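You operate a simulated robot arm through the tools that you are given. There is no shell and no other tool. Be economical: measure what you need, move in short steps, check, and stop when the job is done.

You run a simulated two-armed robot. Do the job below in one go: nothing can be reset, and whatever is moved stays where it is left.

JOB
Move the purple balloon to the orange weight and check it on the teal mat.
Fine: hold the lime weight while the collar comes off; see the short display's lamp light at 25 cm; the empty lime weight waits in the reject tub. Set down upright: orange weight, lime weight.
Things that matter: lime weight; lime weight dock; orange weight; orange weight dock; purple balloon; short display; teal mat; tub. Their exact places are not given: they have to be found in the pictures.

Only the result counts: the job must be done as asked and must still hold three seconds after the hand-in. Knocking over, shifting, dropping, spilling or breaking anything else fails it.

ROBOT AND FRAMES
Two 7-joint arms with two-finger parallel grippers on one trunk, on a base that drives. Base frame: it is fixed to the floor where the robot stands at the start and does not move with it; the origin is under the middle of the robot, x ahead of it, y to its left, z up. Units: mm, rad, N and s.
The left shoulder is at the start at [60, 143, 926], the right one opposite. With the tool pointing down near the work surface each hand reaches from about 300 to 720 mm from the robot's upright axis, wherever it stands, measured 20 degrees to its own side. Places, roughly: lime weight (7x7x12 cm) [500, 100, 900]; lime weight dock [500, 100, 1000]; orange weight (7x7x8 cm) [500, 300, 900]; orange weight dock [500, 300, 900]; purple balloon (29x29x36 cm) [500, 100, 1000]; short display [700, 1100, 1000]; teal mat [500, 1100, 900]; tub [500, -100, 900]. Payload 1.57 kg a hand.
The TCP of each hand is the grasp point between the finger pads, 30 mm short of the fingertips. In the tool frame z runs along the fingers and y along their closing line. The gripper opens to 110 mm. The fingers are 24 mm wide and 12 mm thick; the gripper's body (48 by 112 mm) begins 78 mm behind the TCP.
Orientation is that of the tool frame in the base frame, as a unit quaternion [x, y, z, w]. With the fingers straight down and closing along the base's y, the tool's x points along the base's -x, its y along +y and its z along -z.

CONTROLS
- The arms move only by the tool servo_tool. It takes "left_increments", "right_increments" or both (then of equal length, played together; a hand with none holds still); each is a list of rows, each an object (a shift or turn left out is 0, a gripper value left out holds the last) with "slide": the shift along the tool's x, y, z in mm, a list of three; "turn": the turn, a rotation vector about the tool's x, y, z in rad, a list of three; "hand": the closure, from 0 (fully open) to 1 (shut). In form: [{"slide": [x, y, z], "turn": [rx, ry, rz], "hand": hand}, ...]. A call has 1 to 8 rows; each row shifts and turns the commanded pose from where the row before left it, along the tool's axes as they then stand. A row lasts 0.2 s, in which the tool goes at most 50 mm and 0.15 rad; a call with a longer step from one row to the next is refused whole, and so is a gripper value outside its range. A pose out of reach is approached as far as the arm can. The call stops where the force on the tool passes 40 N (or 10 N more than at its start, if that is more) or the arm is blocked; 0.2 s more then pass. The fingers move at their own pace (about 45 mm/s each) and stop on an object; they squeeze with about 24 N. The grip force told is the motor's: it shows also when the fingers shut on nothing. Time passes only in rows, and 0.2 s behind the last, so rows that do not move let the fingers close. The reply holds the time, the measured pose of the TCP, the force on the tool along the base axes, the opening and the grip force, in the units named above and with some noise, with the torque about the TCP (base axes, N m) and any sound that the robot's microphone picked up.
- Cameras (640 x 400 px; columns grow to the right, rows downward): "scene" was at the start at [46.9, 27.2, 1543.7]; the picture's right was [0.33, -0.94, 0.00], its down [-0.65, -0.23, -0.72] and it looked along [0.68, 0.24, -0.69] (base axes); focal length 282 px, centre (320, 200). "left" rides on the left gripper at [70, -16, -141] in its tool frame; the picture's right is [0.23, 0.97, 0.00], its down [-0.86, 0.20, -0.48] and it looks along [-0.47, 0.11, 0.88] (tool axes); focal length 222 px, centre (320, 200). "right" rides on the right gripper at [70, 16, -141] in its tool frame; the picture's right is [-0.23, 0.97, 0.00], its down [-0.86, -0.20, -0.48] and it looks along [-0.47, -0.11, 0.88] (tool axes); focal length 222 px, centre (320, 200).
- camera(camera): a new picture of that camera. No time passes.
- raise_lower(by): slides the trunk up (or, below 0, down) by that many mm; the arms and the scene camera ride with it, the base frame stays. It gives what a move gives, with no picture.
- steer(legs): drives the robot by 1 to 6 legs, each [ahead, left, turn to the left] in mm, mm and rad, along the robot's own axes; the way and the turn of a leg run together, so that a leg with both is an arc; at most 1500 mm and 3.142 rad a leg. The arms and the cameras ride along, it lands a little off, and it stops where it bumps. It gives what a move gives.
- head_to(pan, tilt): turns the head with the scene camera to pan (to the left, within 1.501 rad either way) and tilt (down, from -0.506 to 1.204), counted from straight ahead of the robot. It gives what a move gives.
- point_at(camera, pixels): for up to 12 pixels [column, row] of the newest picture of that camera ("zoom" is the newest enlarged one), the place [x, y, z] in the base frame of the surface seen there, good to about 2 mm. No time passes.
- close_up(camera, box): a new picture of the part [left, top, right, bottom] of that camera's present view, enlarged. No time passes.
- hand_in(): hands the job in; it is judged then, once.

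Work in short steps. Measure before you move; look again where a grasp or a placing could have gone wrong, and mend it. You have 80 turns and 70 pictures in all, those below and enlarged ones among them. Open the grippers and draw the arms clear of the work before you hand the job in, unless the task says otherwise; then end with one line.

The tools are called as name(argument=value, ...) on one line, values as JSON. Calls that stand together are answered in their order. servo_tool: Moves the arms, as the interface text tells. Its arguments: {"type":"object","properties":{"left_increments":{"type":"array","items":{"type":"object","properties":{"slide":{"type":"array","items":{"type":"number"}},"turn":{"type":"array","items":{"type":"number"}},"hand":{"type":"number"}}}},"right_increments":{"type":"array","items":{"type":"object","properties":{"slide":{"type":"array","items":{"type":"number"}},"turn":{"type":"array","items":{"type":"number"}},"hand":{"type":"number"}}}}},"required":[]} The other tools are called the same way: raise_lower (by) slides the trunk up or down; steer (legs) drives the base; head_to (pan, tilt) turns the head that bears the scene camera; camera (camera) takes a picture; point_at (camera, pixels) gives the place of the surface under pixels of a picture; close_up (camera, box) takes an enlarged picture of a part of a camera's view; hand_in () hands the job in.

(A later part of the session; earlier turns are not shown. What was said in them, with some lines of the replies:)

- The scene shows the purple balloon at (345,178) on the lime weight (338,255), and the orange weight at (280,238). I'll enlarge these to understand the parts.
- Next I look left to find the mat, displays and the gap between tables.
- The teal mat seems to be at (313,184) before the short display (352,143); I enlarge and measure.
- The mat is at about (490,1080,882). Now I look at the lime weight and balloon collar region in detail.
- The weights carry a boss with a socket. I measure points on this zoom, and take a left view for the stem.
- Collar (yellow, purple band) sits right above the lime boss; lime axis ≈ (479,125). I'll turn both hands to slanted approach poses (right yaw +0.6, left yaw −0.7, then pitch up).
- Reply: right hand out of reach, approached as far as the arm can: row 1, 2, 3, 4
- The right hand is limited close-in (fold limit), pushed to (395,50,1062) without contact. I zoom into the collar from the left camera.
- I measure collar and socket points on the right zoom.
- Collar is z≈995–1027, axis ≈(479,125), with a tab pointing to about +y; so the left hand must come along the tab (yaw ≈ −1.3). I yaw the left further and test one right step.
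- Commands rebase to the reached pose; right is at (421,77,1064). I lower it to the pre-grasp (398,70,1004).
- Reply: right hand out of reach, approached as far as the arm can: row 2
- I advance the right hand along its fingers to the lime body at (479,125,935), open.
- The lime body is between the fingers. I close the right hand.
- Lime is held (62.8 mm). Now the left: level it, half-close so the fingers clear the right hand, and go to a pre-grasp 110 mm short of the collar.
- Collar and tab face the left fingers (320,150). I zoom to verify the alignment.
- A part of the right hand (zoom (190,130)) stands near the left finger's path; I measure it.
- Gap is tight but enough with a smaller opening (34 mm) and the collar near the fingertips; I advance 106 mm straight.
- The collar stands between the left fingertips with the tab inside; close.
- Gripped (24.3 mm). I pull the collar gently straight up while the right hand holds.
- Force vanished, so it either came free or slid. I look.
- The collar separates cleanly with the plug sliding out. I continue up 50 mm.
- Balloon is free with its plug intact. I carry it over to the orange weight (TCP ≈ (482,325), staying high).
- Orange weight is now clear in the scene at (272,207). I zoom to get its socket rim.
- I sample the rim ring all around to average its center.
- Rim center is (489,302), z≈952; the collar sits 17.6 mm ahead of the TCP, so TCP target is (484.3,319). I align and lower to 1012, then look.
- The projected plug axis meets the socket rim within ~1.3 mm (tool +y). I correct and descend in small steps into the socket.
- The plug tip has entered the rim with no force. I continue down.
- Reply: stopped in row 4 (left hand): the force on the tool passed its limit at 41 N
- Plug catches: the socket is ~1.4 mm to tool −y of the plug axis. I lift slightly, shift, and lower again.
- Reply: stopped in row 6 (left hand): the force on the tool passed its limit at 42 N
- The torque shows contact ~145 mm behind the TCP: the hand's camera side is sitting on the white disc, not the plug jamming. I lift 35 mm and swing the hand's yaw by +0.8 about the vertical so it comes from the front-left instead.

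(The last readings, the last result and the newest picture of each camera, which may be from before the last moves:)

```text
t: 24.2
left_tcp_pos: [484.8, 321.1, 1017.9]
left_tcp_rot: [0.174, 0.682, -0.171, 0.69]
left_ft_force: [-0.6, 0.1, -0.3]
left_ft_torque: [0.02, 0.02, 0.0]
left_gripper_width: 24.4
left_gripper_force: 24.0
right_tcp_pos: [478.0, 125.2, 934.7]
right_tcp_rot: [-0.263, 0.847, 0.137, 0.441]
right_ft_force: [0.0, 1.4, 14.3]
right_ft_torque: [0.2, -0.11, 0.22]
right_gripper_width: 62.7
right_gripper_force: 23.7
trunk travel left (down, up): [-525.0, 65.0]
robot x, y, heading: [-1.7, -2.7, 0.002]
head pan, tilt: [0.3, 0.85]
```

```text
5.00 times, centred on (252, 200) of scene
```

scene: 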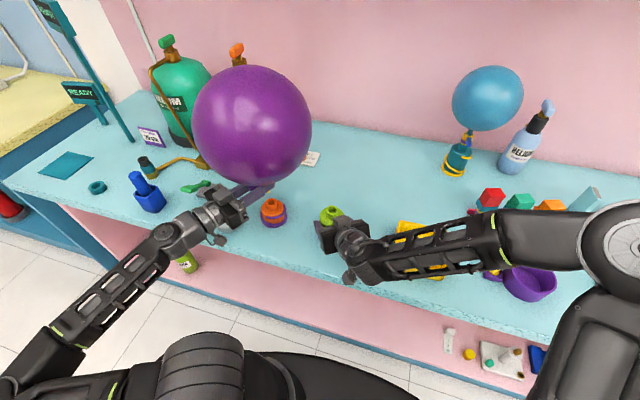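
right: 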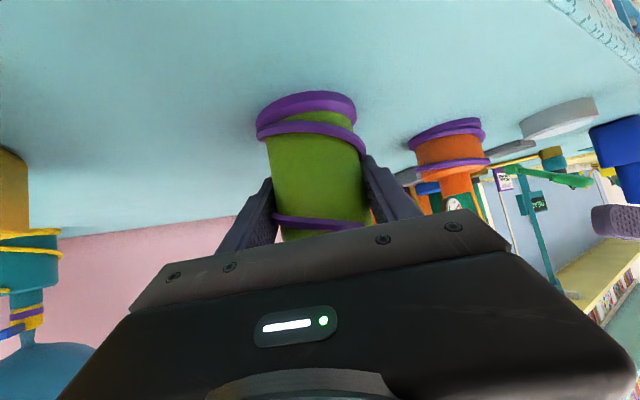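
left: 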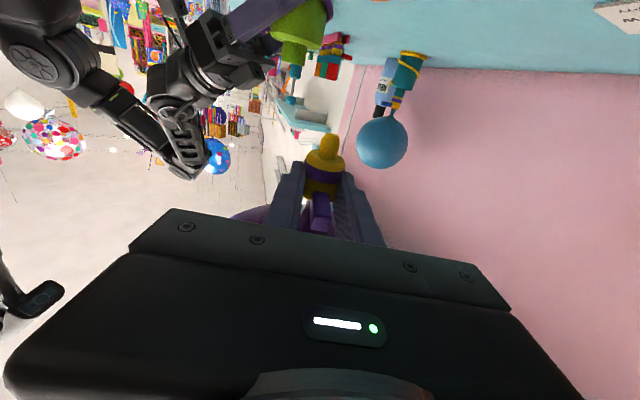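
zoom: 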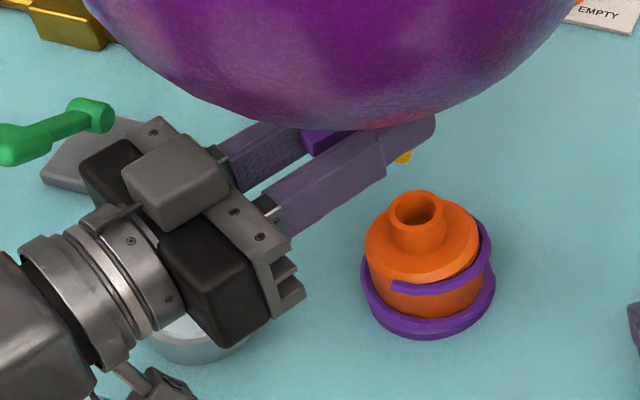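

Orange is unmoved. I bring the plug axis back over the socket (TCP → (473.5,310.4,1010)) and check in the left view.

servo_tool(left_increments=[{"slide": [0, -14.8, -4.8]}, {"slide": [6, 0, 0]}, {}])

close_up(camera="left", box=[230, 60, 410, 210])

```text
t: 25.0
left_tcp_pos: [473.1, 309.0, 1011.0]
left_tcp_rot: [0.175, 0.681, -0.172, 0.69]
left_ft_force: [-0.1, 0.3, -0.1]
left_ft_torque: [0.01, 0.02, -0.04]
left_gripper_width: 24.2
left_gripper_force: 23.8
right_tcp_pos: [478.1, 125.1, 934.9]
right_tcp_rot: [-0.261, 0.848, 0.136, 0.441]
right_ft_force: [1.8, 2.6, 16.4]
right_ft_torque: [0.18, -0.17, 0.2]
right_gripper_width: 62.5
right_gripper_force: 23.9
trunk travel left (down, up): [-525.0, 65.0]
robot x, y, heading: [-1.9, 2.4, 0.006]
head pan, tilt: [0.3, 0.85]
```

```text
2.67 times, centred on (320, 135) of left
```

zoom: 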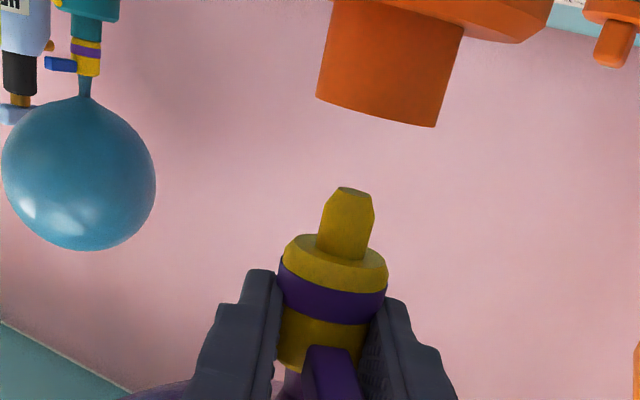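

Off by about +1.2 mm in tool y; I correct and descend.

servo_tool(left_increments=[{"slide": [9, 1.2, 0]}, {"slide": [9, 0, 0]}, {"slide": [4, 0, 0]}, {"slide": [4, 0, 0]}, {"slide": [3, 0, 0]}, {}])

close_up(camera="left", box=[230, 60, 410, 210])

```text
t: 26.4
left_tcp_pos: [475.3, 311.4, 980.2]
left_tcp_rot: [0.176, 0.681, -0.173, 0.689]
left_ft_force: [1.2, -0.3, 0.8]
left_ft_torque: [0.0, 0.01, 0.03]
left_gripper_width: 23.9
left_gripper_force: 24.1
right_tcp_pos: [478.1, 125.5, 934.9]
right_tcp_rot: [-0.263, 0.848, 0.137, 0.44]
right_ft_force: [1.1, 1.8, 16.2]
right_ft_torque: [0.07, 0.0, 0.19]
right_gripper_width: 62.7
right_gripper_force: 24.5
trunk travel left (down, up): [-525.0, 65.0]
robot x, y, heading: [1.7, -0.7, 0.004]
head pan, tilt: [0.3, 0.85]
```

```text
2.67 times, centred on (320, 135) of left
```

zoom: 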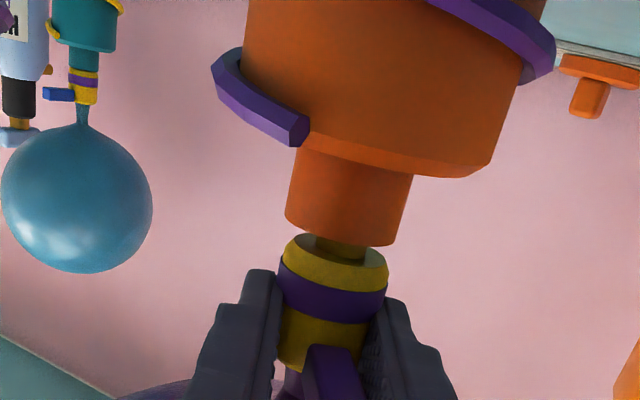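

No force, plug well into the socket. Continue down until seated.

servo_tool(left_increments=[{"slide": [3, 0, 0]}, {"slide": [3, 0, 0]}, {"slide": [2, 0, 0]}, {}])

close_up(camera="left", box=[230, 60, 410, 210])

```text
t: 27.4
left_tcp_pos: [474.4, 310.3, 974.9]
left_tcp_rot: [0.176, 0.68, -0.172, 0.69]
left_ft_force: [-0.5, 1.0, 13.5]
left_ft_torque: [-0.25, -0.21, 0.03]
left_gripper_width: 23.9
left_gripper_force: 23.5
right_tcp_pos: [477.8, 124.2, 934.2]
right_tcp_rot: [-0.262, 0.848, 0.136, 0.441]
right_ft_force: [1.5, 0.5, 11.9]
right_ft_torque: [-0.18, 0.11, 0.01]
right_gripper_width: 62.1
right_gripper_force: 23.9
trunk travel left (down, up): [-525.0, 65.0]
robot x, y, heading: [1.0, 0.3, 0.0]
head pan, tilt: [0.3, 0.85]
```

```text
2.67 times, centred on (320, 135) of left
```

zoom: 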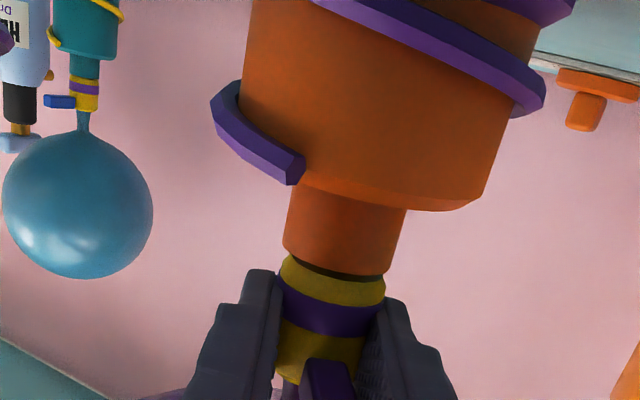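

Seated contact (13.5 N at the plug). I press slightly more to be sure it's latched.

servo_tool(left_increments=[{"slide": [1.5, 0, 0]}, {"slide": [1, 0, 0]}, {}])

close_up(camera="left", box=[290, 130, 370, 190])

```text
t: 28.2
left_tcp_pos: [473.6, 310.3, 970.9]
left_tcp_rot: [0.175, 0.682, -0.172, 0.689]
left_ft_force: [-0.3, -0.5, 1.2]
left_ft_torque: [-0.13, -0.07, 0.04]
left_gripper_width: 25.8
left_gripper_force: 24.3
right_tcp_pos: [477.5, 124.5, 934.4]
right_tcp_rot: [-0.262, 0.848, 0.136, 0.44]
right_ft_force: [-3.5, -3.0, 13.8]
right_ft_torque: [-0.14, 0.28, 0.14]
right_gripper_width: 62.4
right_gripper_force: 24.1
trunk travel left (down, up): [-525.0, 65.0]
robot x, y, heading: [-4.2, 2.6, 0.003]
head pan, tilt: [0.3, 0.85]
```

```text
6.67 times, centred on (330, 160) of left
```

zoom: 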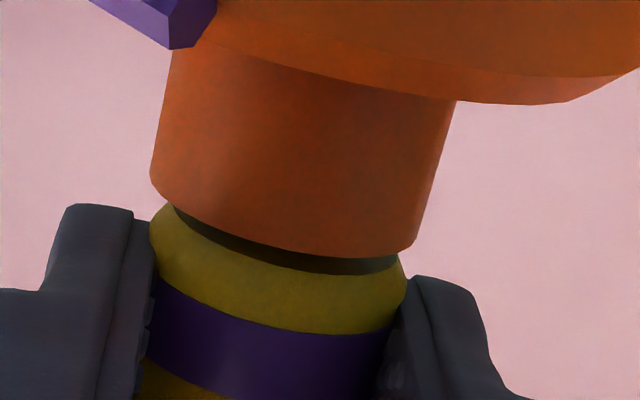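

The fingers slid ~4 mm down the collar instead. I measure the gap between boss rim and collar to judge seating.

point_at(camera="zoom", pixels=[[200, 195], [280, 235], [350, 245], [190, 235], [270, 285], [350, 300], [260, 262], [340, 268], [300, 340], [230, 320]])

close_up(camera="scene", box=[232, 160, 312, 240])

```text
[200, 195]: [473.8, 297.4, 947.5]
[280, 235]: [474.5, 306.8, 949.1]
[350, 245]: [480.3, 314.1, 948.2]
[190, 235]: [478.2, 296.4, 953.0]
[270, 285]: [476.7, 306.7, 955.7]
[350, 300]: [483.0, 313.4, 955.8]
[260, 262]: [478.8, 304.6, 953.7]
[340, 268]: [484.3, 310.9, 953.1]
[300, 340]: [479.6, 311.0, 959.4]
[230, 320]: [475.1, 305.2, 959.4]
```

```text
5.00 times, centred on (272, 200) of scene
```

zoom: 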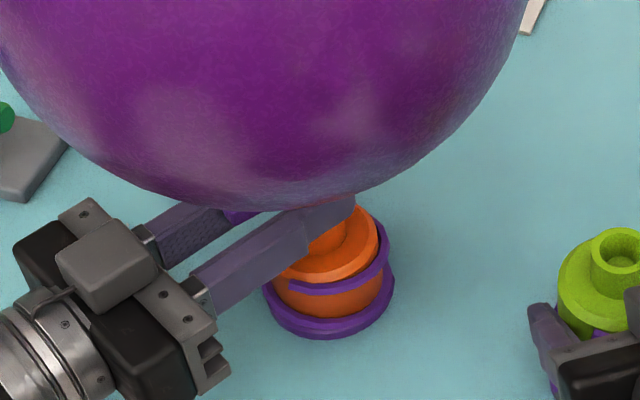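

Rim ≈951, collar bottom ≈953–955: gap like the original one. I do a tiny lift test to feel whether it is latched.

servo_tool(left_increments=[{"slide": [-1, 0, 0]}, {"slide": [-1, 0, 0]}, {}])

close_up(camera="left", box=[290, 130, 370, 190])

```text
t: 29.0
left_tcp_pos: [473.2, 311.5, 973.7]
left_tcp_rot: [0.175, 0.682, -0.172, 0.689]
left_ft_force: [-0.3, -0.2, -3.2]
left_ft_torque: [0.03, 0.01, -0.02]
left_gripper_width: 26.8
left_gripper_force: 24.0
right_tcp_pos: [478.7, 125.7, 934.5]
right_tcp_rot: [-0.263, 0.848, 0.138, 0.439]
right_ft_force: [-4.8, -4.0, 10.9]
right_ft_torque: [0.11, 0.11, 0.0]
right_gripper_width: 62.5
right_gripper_force: 24.1
trunk travel left (down, up): [-525.0, 65.0]
robot x, y, heading: [1.8, 1.9, -0.004]
head pan, tilt: [0.3, 0.85]
```

```text
6.67 times, centred on (330, 160) of left
```

zoom: 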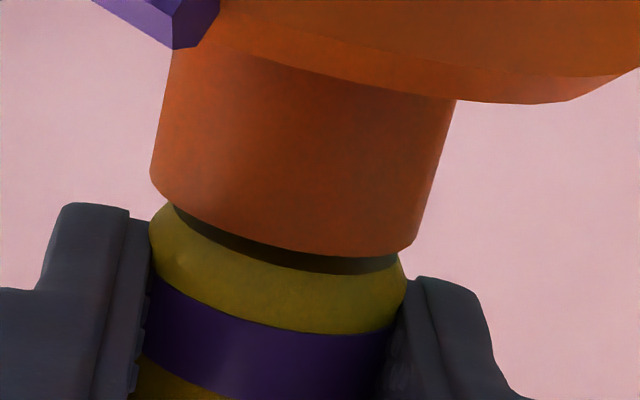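

The orange weight lifts with the collar (3.2 N, same relative picture): it is latched. I set it back down, open, and withdraw.

servo_tool(left_increments=[{"slide": [2.2, 0, 0]}, {"hand": 0.6}, {"hand": 0.6}, {"hand": 0.6}, {"slide": [0, 0, -25]}, {"slide": [0, 0, -40]}, {"slide": [0, 0, -40]}, {}])

camera(camera="scene")

camera(camera="left")

```text
t: 30.8
left_tcp_pos: [381.9, 361.8, 970.4]
left_tcp_rot: [0.175, 0.682, -0.172, 0.689]
left_ft_force: [-0.3, 0.2, -0.2]
left_ft_torque: [-0.02, 0.0, 0.0]
left_gripper_width: 44.2
left_gripper_force: 0.1
right_tcp_pos: [478.7, 125.7, 932.9]
right_tcp_rot: [-0.263, 0.848, 0.137, 0.44]
right_ft_force: [0.1, 0.3, 6.6]
right_ft_torque: [0.18, -0.08, 0.05]
right_gripper_width: 62.3
right_gripper_force: 23.5
trunk travel left (down, up): [-525.0, 65.0]
robot x, y, heading: [-3.9, 1.9, -0.003]
head pan, tilt: [0.3, 0.85]
```

```text
26 pictures are left
```

scene: 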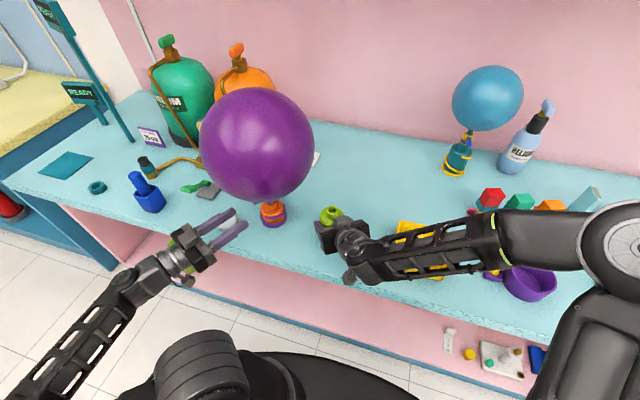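

```text
25 pictures are left
```

left: 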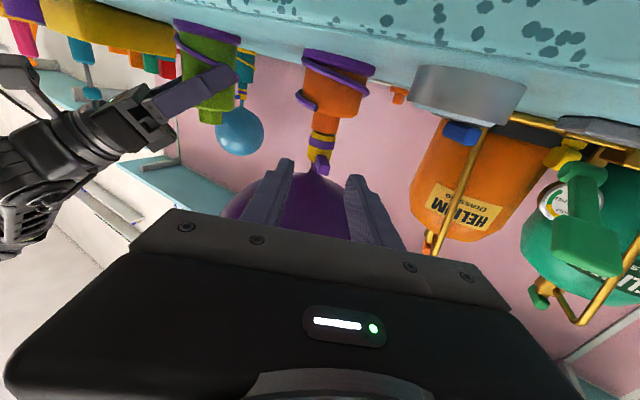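

Balloon stays on orange. Now I lift the lime weight 120 mm and look for the tub.

servo_tool(right_increments=[{"slide": [-16, 0, -11.5]}, {"slide": [-27.4, 0, -19.2]}, {"slide": [-27.4, 0, -19.2]}, {"slide": [-27.4, 0, -19.2]}, {}])

head_to(pan=-0.1, tilt=0.85)

camera(camera="scene")

camera(camera="right")

```text
t: 32.0
left_tcp_pos: [383.2, 361.0, 969.1]
left_tcp_rot: [0.175, 0.681, -0.172, 0.689]
left_ft_force: [-0.3, -0.2, 1.0]
left_ft_torque: [-0.02, 0.01, 0.0]
left_gripper_width: 44.0
left_gripper_force: 0.0
right_tcp_pos: [478.7, 126.0, 1054.5]
right_tcp_rot: [-0.263, 0.848, 0.137, 0.439]
right_ft_force: [0.5, 0.2, -4.1]
right_ft_torque: [0.01, 0.01, -0.01]
right_gripper_width: 61.9
right_gripper_force: 23.8
trunk travel left (down, up): [-525.0, 65.0]
robot x, y, heading: [1.5, -0.5, -0.002]
head pan, tilt: [0.3, 0.85]
```

```text
t: 32.9
left_tcp_pos: [382.9, 362.1, 969.9]
left_tcp_rot: [0.175, 0.681, -0.172, 0.69]
left_ft_force: [-0.3, 0.3, 0.0]
left_ft_torque: [0.02, -0.04, -0.01]
left_gripper_width: 44.1
left_gripper_force: 0.1
right_tcp_pos: [478.9, 125.7, 1054.4]
right_tcp_rot: [-0.262, 0.848, 0.136, 0.44]
right_ft_force: [0.7, -0.8, -5.4]
right_ft_torque: [0.0, -0.01, 0.04]
right_gripper_width: 62.3
right_gripper_force: 24.4
trunk travel left (down, up): [-525.0, 65.0]
robot x, y, heading: [-0.4, 0.1, 0.001]
head pan, tilt: [-0.099, 0.85]
```

```text
24 pictures are left
```

scene: 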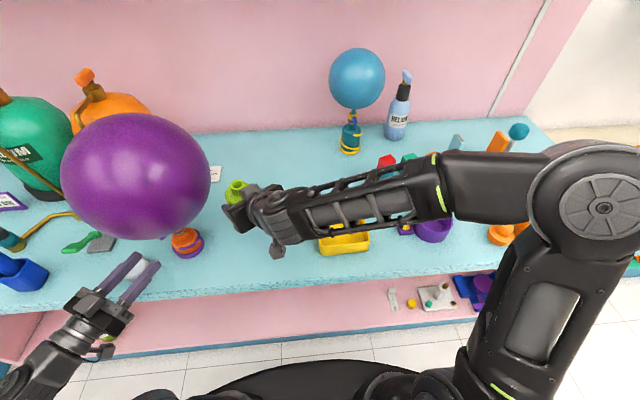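

```text
23 pictures are left
```

right: 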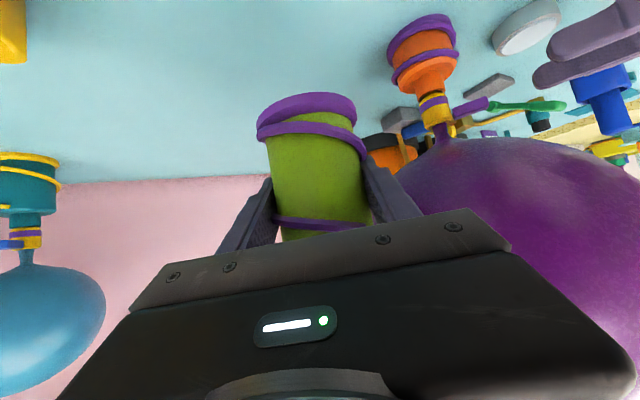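

The tub is visible at (345,240), partly behind the forearm. I raise/move right away a bit later; first zoom and measure.

close_up(camera="scene", box=[290, 170, 450, 270])

point_at(camera="zoom", pixels=[[120, 280], [320, 270], [125, 325], [315, 315], [220, 285], [220, 325], [318, 250], [220, 250], [270, 260]])

```text
4.00 times, centred on (370, 220) of scene
```

zoom: 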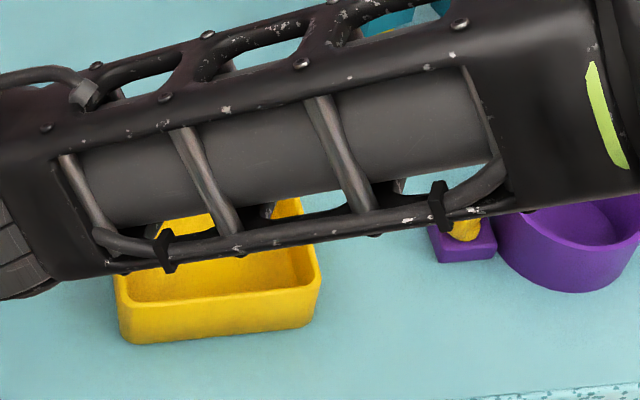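

```text
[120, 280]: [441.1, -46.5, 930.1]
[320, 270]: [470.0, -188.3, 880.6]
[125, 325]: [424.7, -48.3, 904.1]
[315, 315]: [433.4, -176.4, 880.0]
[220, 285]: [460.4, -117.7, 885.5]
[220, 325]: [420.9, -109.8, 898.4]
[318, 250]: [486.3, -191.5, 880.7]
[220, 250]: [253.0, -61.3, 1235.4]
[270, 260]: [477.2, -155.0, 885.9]
```

Tub: front wall x≈424, y −46…−172, rim z≈930, floor 885. I carry the lime over (480,−110) at height and re-check the back wall.

servo_tool(right_increments=[{"slide": [12.7, -32.5, -18.1]}, {"slide": [12.7, -32.5, -18.1]}, {"slide": [12.7, -32.5, -18.1]}, {"slide": [12.7, -32.5, -18.1]}, {"slide": [12.7, -32.5, -18.1]}, {"slide": [12.5, -32.8, -18]}, {}])

close_up(camera="scene", box=[270, 150, 430, 270])

camera(camera="right")

```text
t: 34.5
left_tcp_pos: [382.6, 361.2, 969.9]
left_tcp_rot: [0.175, 0.681, -0.172, 0.69]
left_ft_force: [-0.1, 0.2, -0.1]
left_ft_torque: [0.0, 0.0, -0.03]
left_gripper_width: 43.9
left_gripper_force: 0.0
right_tcp_pos: [480.1, -108.3, 1054.2]
right_tcp_rot: [-0.263, 0.848, 0.137, 0.44]
right_ft_force: [0.3, 0.5, -4.6]
right_ft_torque: [-0.02, 0.0, 0.0]
right_gripper_width: 62.3
right_gripper_force: 24.1
trunk travel left (down, up): [-525.0, 65.0]
robot x, y, heading: [1.1, -0.6, -0.004]
head pan, tilt: [-0.099, 0.85]
```

```text
3.33 times, centred on (350, 210) of scene
```

zoom: 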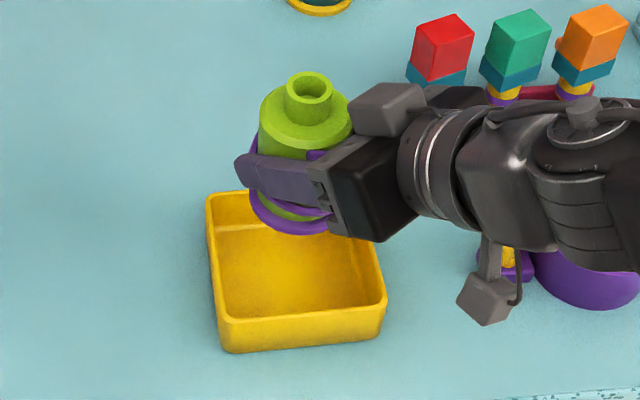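

```text
20 pictures are left
```

right: 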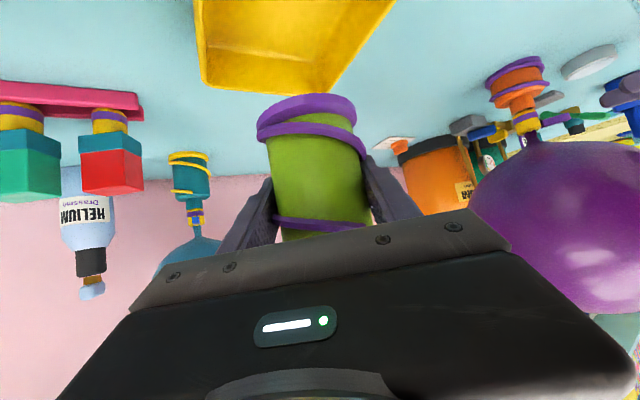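

Tub mostly visible now. I measure rim corners.

point_at(camera="zoom", pixels=[[211, 199], [238, 194], [223, 318], [380, 300], [362, 240], [290, 275], [240, 235], [300, 315], [340, 280]])

```text
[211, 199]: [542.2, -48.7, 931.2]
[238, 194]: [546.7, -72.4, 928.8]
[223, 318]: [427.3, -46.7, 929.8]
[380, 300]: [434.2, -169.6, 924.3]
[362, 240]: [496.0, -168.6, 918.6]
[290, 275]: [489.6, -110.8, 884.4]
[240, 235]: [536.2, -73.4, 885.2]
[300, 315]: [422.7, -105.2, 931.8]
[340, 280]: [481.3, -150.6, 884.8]
```

Tub interior centre ≈ (485,−109), floor 885. I lower the lime to just above the floor, then creep.

servo_tool(right_increments=[{"slide": [-2.4, -2.8, 3.4]}, {"slide": [22.9, 0, 16.1]}, {"slide": [22.9, 0, 16.1]}, {"slide": [22.9, 0, 16.1]}, {"slide": [22.9, 0, 16.1]}, {"slide": [1.6, 0, 1.1]}, {"slide": [1.6, 0, 1.1]}, {}])

```text
t: 36.3
left_tcp_pos: [382.4, 360.9, 970.3]
left_tcp_rot: [0.176, 0.681, -0.172, 0.69]
left_ft_force: [-0.2, 0.0, -0.4]
left_ft_torque: [-0.02, 0.0, -0.02]
left_gripper_width: 43.9
left_gripper_force: 0.0
right_tcp_pos: [486.5, -110.6, 939.3]
right_tcp_rot: [-0.262, 0.847, 0.137, 0.443]
right_ft_force: [0.7, -1.0, 3.6]
right_ft_torque: [-0.05, 0.19, -0.02]
right_gripper_width: 62.1
right_gripper_force: 23.8
trunk travel left (down, up): [-525.0, 65.0]
robot x, y, heading: [0.6, -0.5, -0.003]
head pan, tilt: [-0.099, 0.85]
```

Contact with the tub floor. I open the right hand and back out along the fingers.

servo_tool(right_increments=[{"hand": 0.2}, {"hand": 0.2}, {"hand": 0.2}, {"slide": [0, 0, -25]}, {"slide": [0, 0, -45]}, {"slide": [0, 0, -45]}, {}])

close_up(camera="scene", box=[270, 150, 430, 270])

```text
t: 37.9
left_tcp_pos: [381.2, 361.1, 969.7]
left_tcp_rot: [0.175, 0.682, -0.172, 0.689]
left_ft_force: [0.1, 0.2, 0.1]
left_ft_torque: [0.03, -0.01, 0.04]
left_gripper_width: 44.0
left_gripper_force: 0.0
right_tcp_pos: [448.7, -175.6, 1013.8]
right_tcp_rot: [-0.263, 0.849, 0.137, 0.437]
right_ft_force: [0.0, 0.6, 0.3]
right_ft_torque: [-0.05, -0.02, 0.03]
right_gripper_width: 87.9
right_gripper_force: 0.1
right hand out of reach, approached as far as the arm can: row 4, 5, 6
trunk travel left (down, up): [-525.0, 65.0]
robot x, y, heading: [-2.2, -3.2, -0.004]
head pan, tilt: [-0.099, 0.85]
```

```text
3.33 times, centred on (350, 210) of scene
```

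zoom: 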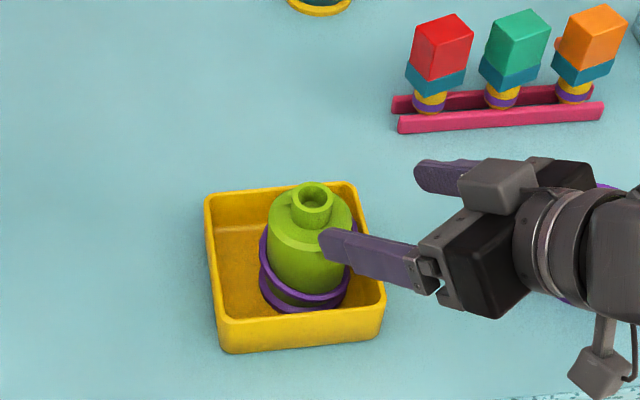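

Lime stands upright in the tub. I raise the right hand clear, and pitch the left down 30° to a pre-grasp for the orange body, opening it.

servo_tool(right_increments=[{"slide": [-16.4, 0, -11.5]}, {"slide": [-16.4, 0, -11.5]}, {"slide": [-16.4, 0, -11.5]}, {"slide": [-16.4, 0, -11.5]}, {"slide": [-16.4, 0, -11.5]}, {}], left_increments=[{"turn": [0, 0.131, 0], "hand": 0.1}, {"turn": [0, 0.131, 0]}, {"turn": [0, 0.131, 0]}, {"turn": [0, 0.131, 0]}, {"slide": [-13.6, -1.2, 11.6]}, {}])

camera(camera="left")

```text
t: 39.3
left_tcp_pos: [396.8, 351.8, 976.0]
left_tcp_rot: [0.215, 0.837, -0.122, 0.489]
left_ft_force: [-0.9, -0.7, 0.0]
left_ft_torque: [-0.03, 0.02, 0.03]
left_gripper_width: 99.0
left_gripper_force: 0.0
right_tcp_pos: [449.2, -176.0, 1115.0]
right_tcp_rot: [-0.263, 0.848, 0.137, 0.439]
right_ft_force: [-0.1, -0.7, 0.8]
right_ft_torque: [-0.01, 0.0, 0.0]
right_gripper_width: 88.0
right_gripper_force: 0.1
trunk travel left (down, up): [-525.0, 65.0]
robot x, y, heading: [1.8, -3.4, -0.002]
head pan, tilt: [-0.099, 0.85]
```

```text
18 pictures are left
```

left: 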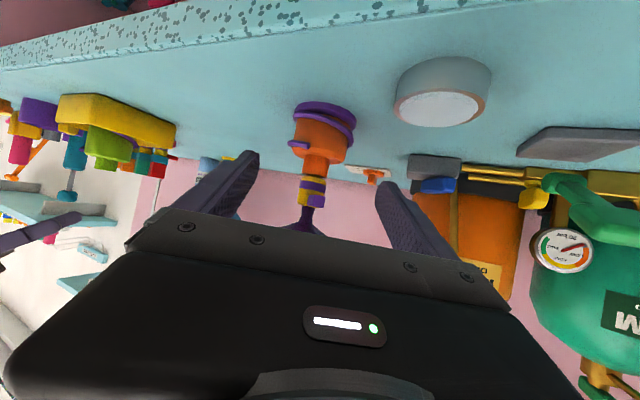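

Orange is centred between the fingers (321,140). I advance 110 mm and close.

servo_tool(left_increments=[{"slide": [0, 0, 30]}, {"slide": [0, 0, 30]}, {"slide": [0, 0, 25]}, {"slide": [0, 0, 25]}, {}])

camera(camera="left")

```text
t: 40.5
left_tcp_pos: [480.2, 306.4, 921.8]
left_tcp_rot: [0.213, 0.837, -0.12, 0.489]
left_ft_force: [-0.9, 0.0, -0.7]
left_ft_torque: [-0.02, 0.03, 0.0]
left_gripper_width: 98.9
left_gripper_force: 0.1
right_tcp_pos: [447.6, -175.7, 1113.5]
right_tcp_rot: [-0.262, 0.848, 0.136, 0.439]
right_ft_force: [-0.3, 0.2, -0.2]
right_ft_torque: [0.03, -0.02, 0.01]
right_gripper_width: 87.9
right_gripper_force: 0.0
trunk travel left (down, up): [-525.0, 65.0]
robot x, y, heading: [-0.0, 0.9, -0.003]
head pan, tilt: [-0.099, 0.85]
```

```text
17 pictures are left
```

left: 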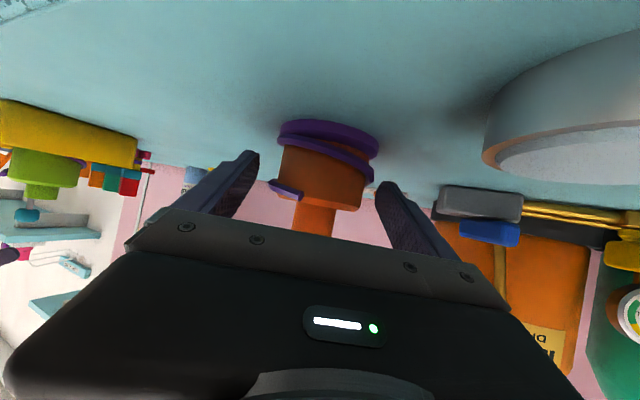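

Well positioned. Close the left hand, then lift 40 mm.

servo_tool(left_increments=[{"hand": 1}, {"hand": 1}, {"hand": 1}, {"hand": 1}, {"hand": 1}, {}, {}])

servo_tool(left_increments=[{"slide": [-4.3, 0, -2.5]}, {"slide": [-15.6, 0, -9]}, {"slide": [-26, 0, -15]}, {"slide": [-26, 0, -15]}, {}])

head_to(pan=0.5, tilt=0.75)

camera(camera="scene")

```text
t: 42.1
left_tcp_pos: [481.6, 306.1, 921.2]
left_tcp_rot: [0.214, 0.837, -0.121, 0.489]
left_ft_force: [2.0, 0.0, 0.3]
left_ft_torque: [-0.1, 0.01, -0.01]
left_gripper_width: 63.0
left_gripper_force: 24.0
right_tcp_pos: [448.6, -175.2, 1114.6]
right_tcp_rot: [-0.262, 0.849, 0.136, 0.439]
right_ft_force: [0.0, -0.5, -0.5]
right_ft_torque: [-0.01, -0.02, -0.01]
right_gripper_width: 88.0
right_gripper_force: 0.0
trunk travel left (down, up): [-525.0, 65.0]
robot x, y, heading: [1.1, -0.5, -0.001]
head pan, tilt: [-0.099, 0.85]
```

```text
t: 43.3
left_tcp_pos: [480.8, 307.3, 1005.2]
left_tcp_rot: [0.214, 0.837, -0.122, 0.489]
left_ft_force: [-0.5, 0.3, -2.3]
left_ft_torque: [-0.02, -0.02, 0.01]
left_gripper_width: 62.5
left_gripper_force: 24.5
right_tcp_pos: [448.7, -174.7, 1114.6]
right_tcp_rot: [-0.262, 0.848, 0.136, 0.439]
right_ft_force: [0.5, 0.3, -0.5]
right_ft_torque: [-0.01, -0.03, 0.0]
right_gripper_width: 88.1
right_gripper_force: 0.1
trunk travel left (down, up): [-525.0, 65.0]
robot x, y, heading: [0.9, -0.1, 0.003]
head pan, tilt: [-0.099, 0.85]
```

```text
t: 44.3
left_tcp_pos: [480.1, 306.4, 1003.5]
left_tcp_rot: [0.213, 0.837, -0.12, 0.489]
left_ft_force: [0.7, 0.0, -2.2]
left_ft_torque: [0.02, 0.03, -0.02]
left_gripper_width: 62.6
left_gripper_force: 24.1
right_tcp_pos: [448.7, -176.4, 1113.6]
right_tcp_rot: [-0.263, 0.848, 0.137, 0.439]
right_ft_force: [-0.3, 0.0, 0.3]
right_ft_torque: [-0.03, -0.04, -0.03]
right_gripper_width: 88.1
right_gripper_force: 0.0
trunk travel left (down, up): [-525.0, 65.0]
robot x, y, heading: [3.1, -2.6, -0.001]
head pan, tilt: [0.499, 0.75]
```

```text
16 pictures are left
```

scene: 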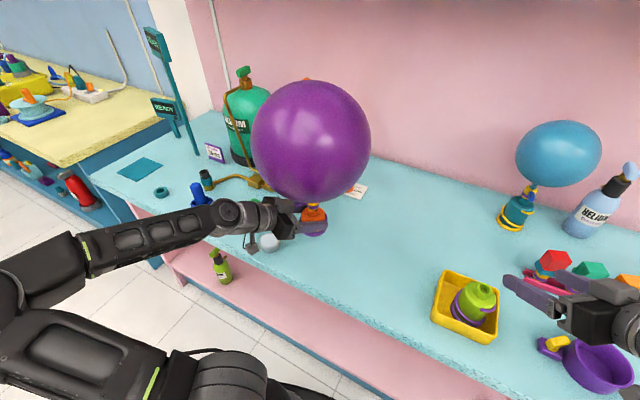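

Orange with balloon is held. Before driving I measure the yellow table corner and mat region for clearances.

point_at(camera="scene", pixels=[[62, 163], [5, 130], [80, 195], [125, 168], [140, 157], [160, 163], [140, 180], [162, 192], [200, 190], [210, 255], [205, 178], [100, 185]])

```text
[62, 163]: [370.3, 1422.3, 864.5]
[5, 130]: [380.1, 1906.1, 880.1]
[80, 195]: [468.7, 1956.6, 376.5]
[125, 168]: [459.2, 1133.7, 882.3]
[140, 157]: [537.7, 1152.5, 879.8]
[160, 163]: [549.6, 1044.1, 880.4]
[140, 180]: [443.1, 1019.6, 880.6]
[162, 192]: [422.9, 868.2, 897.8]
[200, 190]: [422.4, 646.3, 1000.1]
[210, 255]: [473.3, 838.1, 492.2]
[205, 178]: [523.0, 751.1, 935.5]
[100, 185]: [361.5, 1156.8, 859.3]
```

Clear path exists: back off, drive left 780, return. First I raise the right hand more to pass over things.

servo_tool(right_increments=[{"slide": [-16.4, 0, -11.5]}, {"slide": [-16.4, 0, -11.5]}, {"slide": [-16.4, 0, -11.5]}, {"slide": [-16.4, 0, -11.5]}, {}])

steer(legs=[[-300, 0, 0], [0, 780, 0]])

camera(camera="scene")

```text
t: 45.5
left_tcp_pos: [481.4, 306.8, 1005.6]
left_tcp_rot: [0.214, 0.837, -0.121, 0.489]
left_ft_force: [-0.1, -0.8, -2.0]
left_ft_torque: [0.01, 0.04, -0.02]
left_gripper_width: 62.7
left_gripper_force: 24.0
right_tcp_pos: [449.0, -175.6, 1194.7]
right_tcp_rot: [-0.262, 0.848, 0.136, 0.44]
right_ft_force: [-0.8, 0.4, -0.1]
right_ft_torque: [-0.04, -0.01, -0.02]
right_gripper_width: 88.0
right_gripper_force: 0.1
trunk travel left (down, up): [-525.0, 65.0]
robot x, y, heading: [1.1, 2.1, -0.003]
head pan, tilt: [0.499, 0.75]
```

```text
t: 51.3
left_tcp_pos: [178.5, 1085.9, 1005.4]
left_tcp_rot: [0.213, 0.837, -0.121, 0.489]
left_ft_force: [0.8, 0.9, -2.5]
left_ft_torque: [0.0, -0.01, -0.02]
left_gripper_width: 62.7
left_gripper_force: 23.9
right_tcp_pos: [148.8, 604.4, 1194.1]
right_tcp_rot: [-0.264, 0.848, 0.137, 0.439]
right_ft_force: [-0.4, 0.6, 0.3]
right_ft_torque: [0.03, -0.02, -0.02]
right_gripper_width: 87.9
right_gripper_force: 0.2
trunk travel left (down, up): [-525.0, 65.0]
robot x, y, heading: [-300.5, 778.7, 0.002]
head pan, tilt: [0.499, 0.75]
```

```text
15 pictures are left
```

scene: 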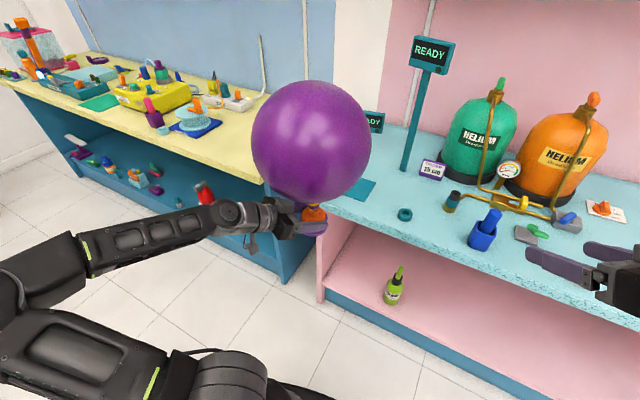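

All fine. Drive forward 308 mm to bring the weight over the mat.

steer(legs=[[308, 0, 0]])

camera(camera="scene")

```text
t: 53.4
left_tcp_pos: [487.2, 1086.6, 1004.7]
left_tcp_rot: [0.212, 0.838, -0.12, 0.489]
left_ft_force: [-0.2, -0.6, -2.8]
left_ft_torque: [-0.03, 0.0, -0.01]
left_gripper_width: 62.4
left_gripper_force: 24.0
right_tcp_pos: [456.2, 604.4, 1193.9]
right_tcp_rot: [-0.263, 0.848, 0.137, 0.44]
right_ft_force: [0.7, -1.0, -0.4]
right_ft_torque: [0.02, 0.0, -0.01]
right_gripper_width: 87.8
right_gripper_force: 0.0
trunk travel left (down, up): [-525.0, 65.0]
robot x, y, heading: [7.0, 782.2, -0.001]
head pan, tilt: [0.499, 0.75]
```

```text
14 pictures are left
```

scene: 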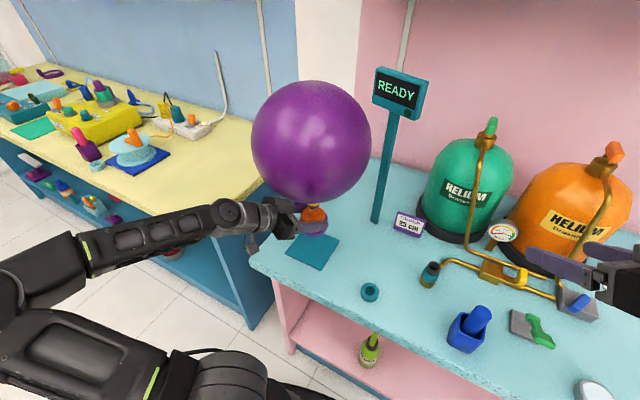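

Mat corners are visible at (287,247), (322,269), (339,238). Measure them.

point_at(camera="scene", pixels=[[289, 248], [321, 267], [337, 239], [310, 255], [325, 245], [330, 262]])

```text
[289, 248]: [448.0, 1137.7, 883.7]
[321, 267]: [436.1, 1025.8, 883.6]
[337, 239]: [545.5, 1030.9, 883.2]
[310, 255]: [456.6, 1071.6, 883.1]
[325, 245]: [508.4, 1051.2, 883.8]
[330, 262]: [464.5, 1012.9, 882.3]
```

Mat centre ≈ (497,1084); the weight is at ≈ (495,1082). I lower it.

servo_tool(left_increments=[{"slide": [16.5, 0, 9.5]}, {"slide": [16.5, 0, 9.5]}, {"slide": [16.5, 0, 9.5]}, {"slide": [16.5, 0, 9.5]}, {"slide": [1.7, 0, 1]}, {"slide": [1.7, 0, 1]}, {}])

```text
t: 55.0
left_tcp_pos: [486.7, 1085.7, 925.4]
left_tcp_rot: [0.213, 0.837, -0.121, 0.489]
left_ft_force: [-0.5, -0.5, -2.2]
left_ft_torque: [0.01, 0.02, 0.02]
left_gripper_width: 62.5
left_gripper_force: 23.5
right_tcp_pos: [456.8, 604.0, 1193.1]
right_tcp_rot: [-0.264, 0.848, 0.137, 0.439]
right_ft_force: [0.1, -0.7, -0.2]
right_ft_torque: [-0.01, 0.01, 0.02]
right_gripper_width: 87.8
right_gripper_force: 0.0
trunk travel left (down, up): [-525.0, 65.0]
robot x, y, heading: [6.7, 777.0, 0.006]
head pan, tilt: [0.499, 0.75]
```

Still free by ~2 mm; creep on until contact.

servo_tool(left_increments=[{"slide": [1.3, 0, 0.75]}, {"slide": [0.9, 0, 0.5]}, {}])

```text
t: 55.8
left_tcp_pos: [487.2, 1086.1, 924.4]
left_tcp_rot: [0.213, 0.836, -0.12, 0.491]
left_ft_force: [0.8, 2.4, 14.6]
left_ft_torque: [-0.19, 0.28, 0.03]
left_gripper_width: 62.4
left_gripper_force: 24.6
right_tcp_pos: [455.5, 603.7, 1195.2]
right_tcp_rot: [-0.263, 0.848, 0.136, 0.44]
right_ft_force: [-0.9, 0.5, 0.0]
right_ft_torque: [0.03, 0.02, 0.01]
right_gripper_width: 88.0
right_gripper_force: 0.0
trunk travel left (down, up): [-525.0, 65.0]
robot x, y, heading: [8.9, 778.0, 0.006]
head pan, tilt: [0.499, 0.75]
```

Contact. I open and back out along the fingers.

servo_tool(left_increments=[{"hand": 0.1}, {"hand": 0.1}, {"hand": 0.1}, {"hand": 0.1}, {"slide": [0, 0, -25]}, {"slide": [0, 0, -40]}, {"slide": [0, 0, -43]}, {}])

camera(camera="scene")

camera(camera="left")

```text
t: 57.6
left_tcp_pos: [404.7, 1129.8, 975.6]
left_tcp_rot: [0.213, 0.837, -0.12, 0.489]
left_ft_force: [0.1, -0.4, 0.6]
left_ft_torque: [0.0, 0.0, -0.01]
left_gripper_width: 99.0
left_gripper_force: 0.1
right_tcp_pos: [457.3, 604.2, 1194.0]
right_tcp_rot: [-0.264, 0.848, 0.137, 0.439]
right_ft_force: [1.1, -0.1, 0.3]
right_ft_torque: [0.02, 0.01, -0.05]
right_gripper_width: 88.0
right_gripper_force: 0.0
trunk travel left (down, up): [-525.0, 65.0]
robot x, y, heading: [4.0, 782.6, 0.006]
head pan, tilt: [0.499, 0.75]
```

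```text
13 pictures are left
```

scene: 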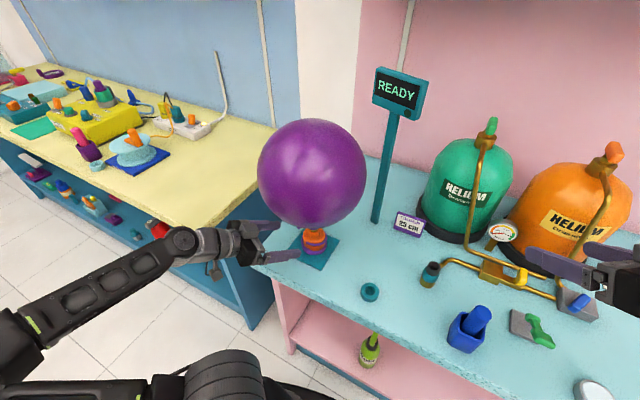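

```text
12 pictures are left
```

left: 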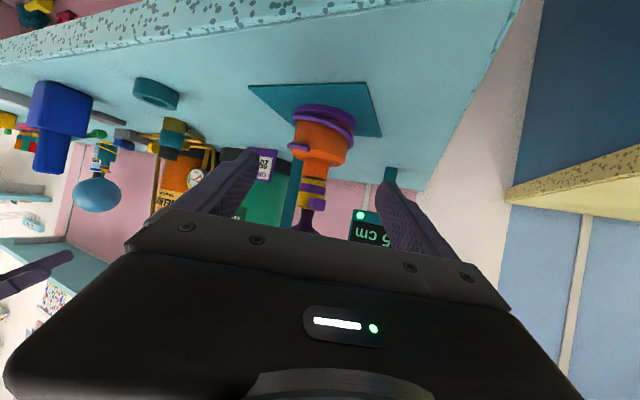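

The short display reads "…5 cm" with its lamp lit at (360,214). Zoom to confirm.

close_up(camera="left", box=[280, 150, 420, 260])

steer(legs=[[-300, 0, 0]])

camera(camera="scene")

close_up(camera="left", box=[200, 60, 440, 210])

```text
3.64 times, centred on (350, 205) of left
```

zoom: 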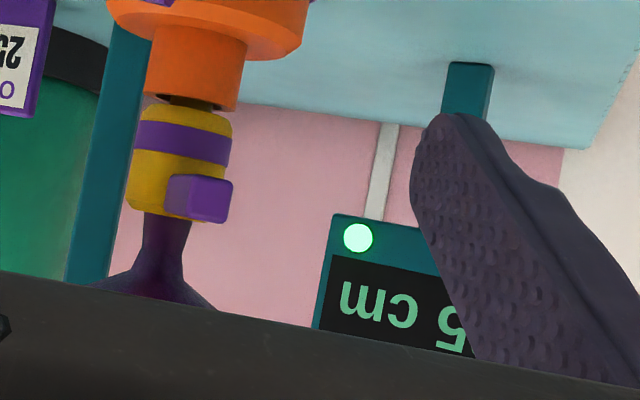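

```text
t: 59.7
left_tcp_pos: [102.3, 1129.7, 975.5]
left_tcp_rot: [0.212, 0.837, -0.12, 0.49]
left_ft_force: [-0.1, 0.0, -0.2]
left_ft_torque: [0.01, -0.01, -0.01]
left_gripper_width: 99.0
left_gripper_force: 0.0
right_tcp_pos: [153.4, 603.7, 1194.6]
right_tcp_rot: [-0.263, 0.848, 0.136, 0.44]
right_ft_force: [0.3, -0.2, 0.7]
right_ft_torque: [0.01, -0.02, -0.01]
right_gripper_width: 87.7
right_gripper_force: 0.0
trunk travel left (down, up): [-525.0, 65.0]
robot x, y, heading: [-297.5, 781.7, 0.004]
head pan, tilt: [0.499, 0.75]
```

```text
10 pictures are left
```

scene: 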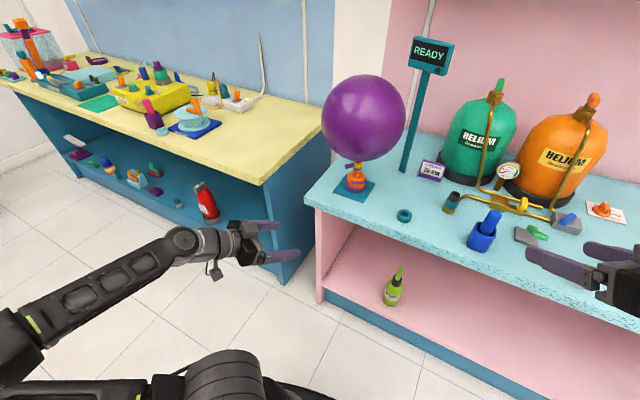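

```text
2.67 times, centred on (320, 135) of left
```

zoom: 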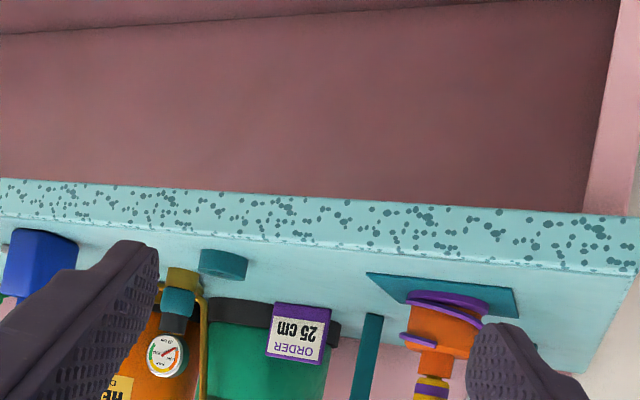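

The lamp is lit at "…5 cm", orange stands upright on the mat with the balloon, lime stands in the tub, and both open hands are clear. Handing in.

hand_in()

```text
The job is handed in.
```

The purple balloon is latched on the orange weight, which stands upright on the teal mat. The short display's lamp is lit; I could see "5 cm", with the first digit hidden behind a finger. The empty lime weight, which I held while the collar came off, stands upright in the tub. While docking, the left hand pressed on the white disc on the bench (about 41 N, twice), and I saw no sign that it moved.
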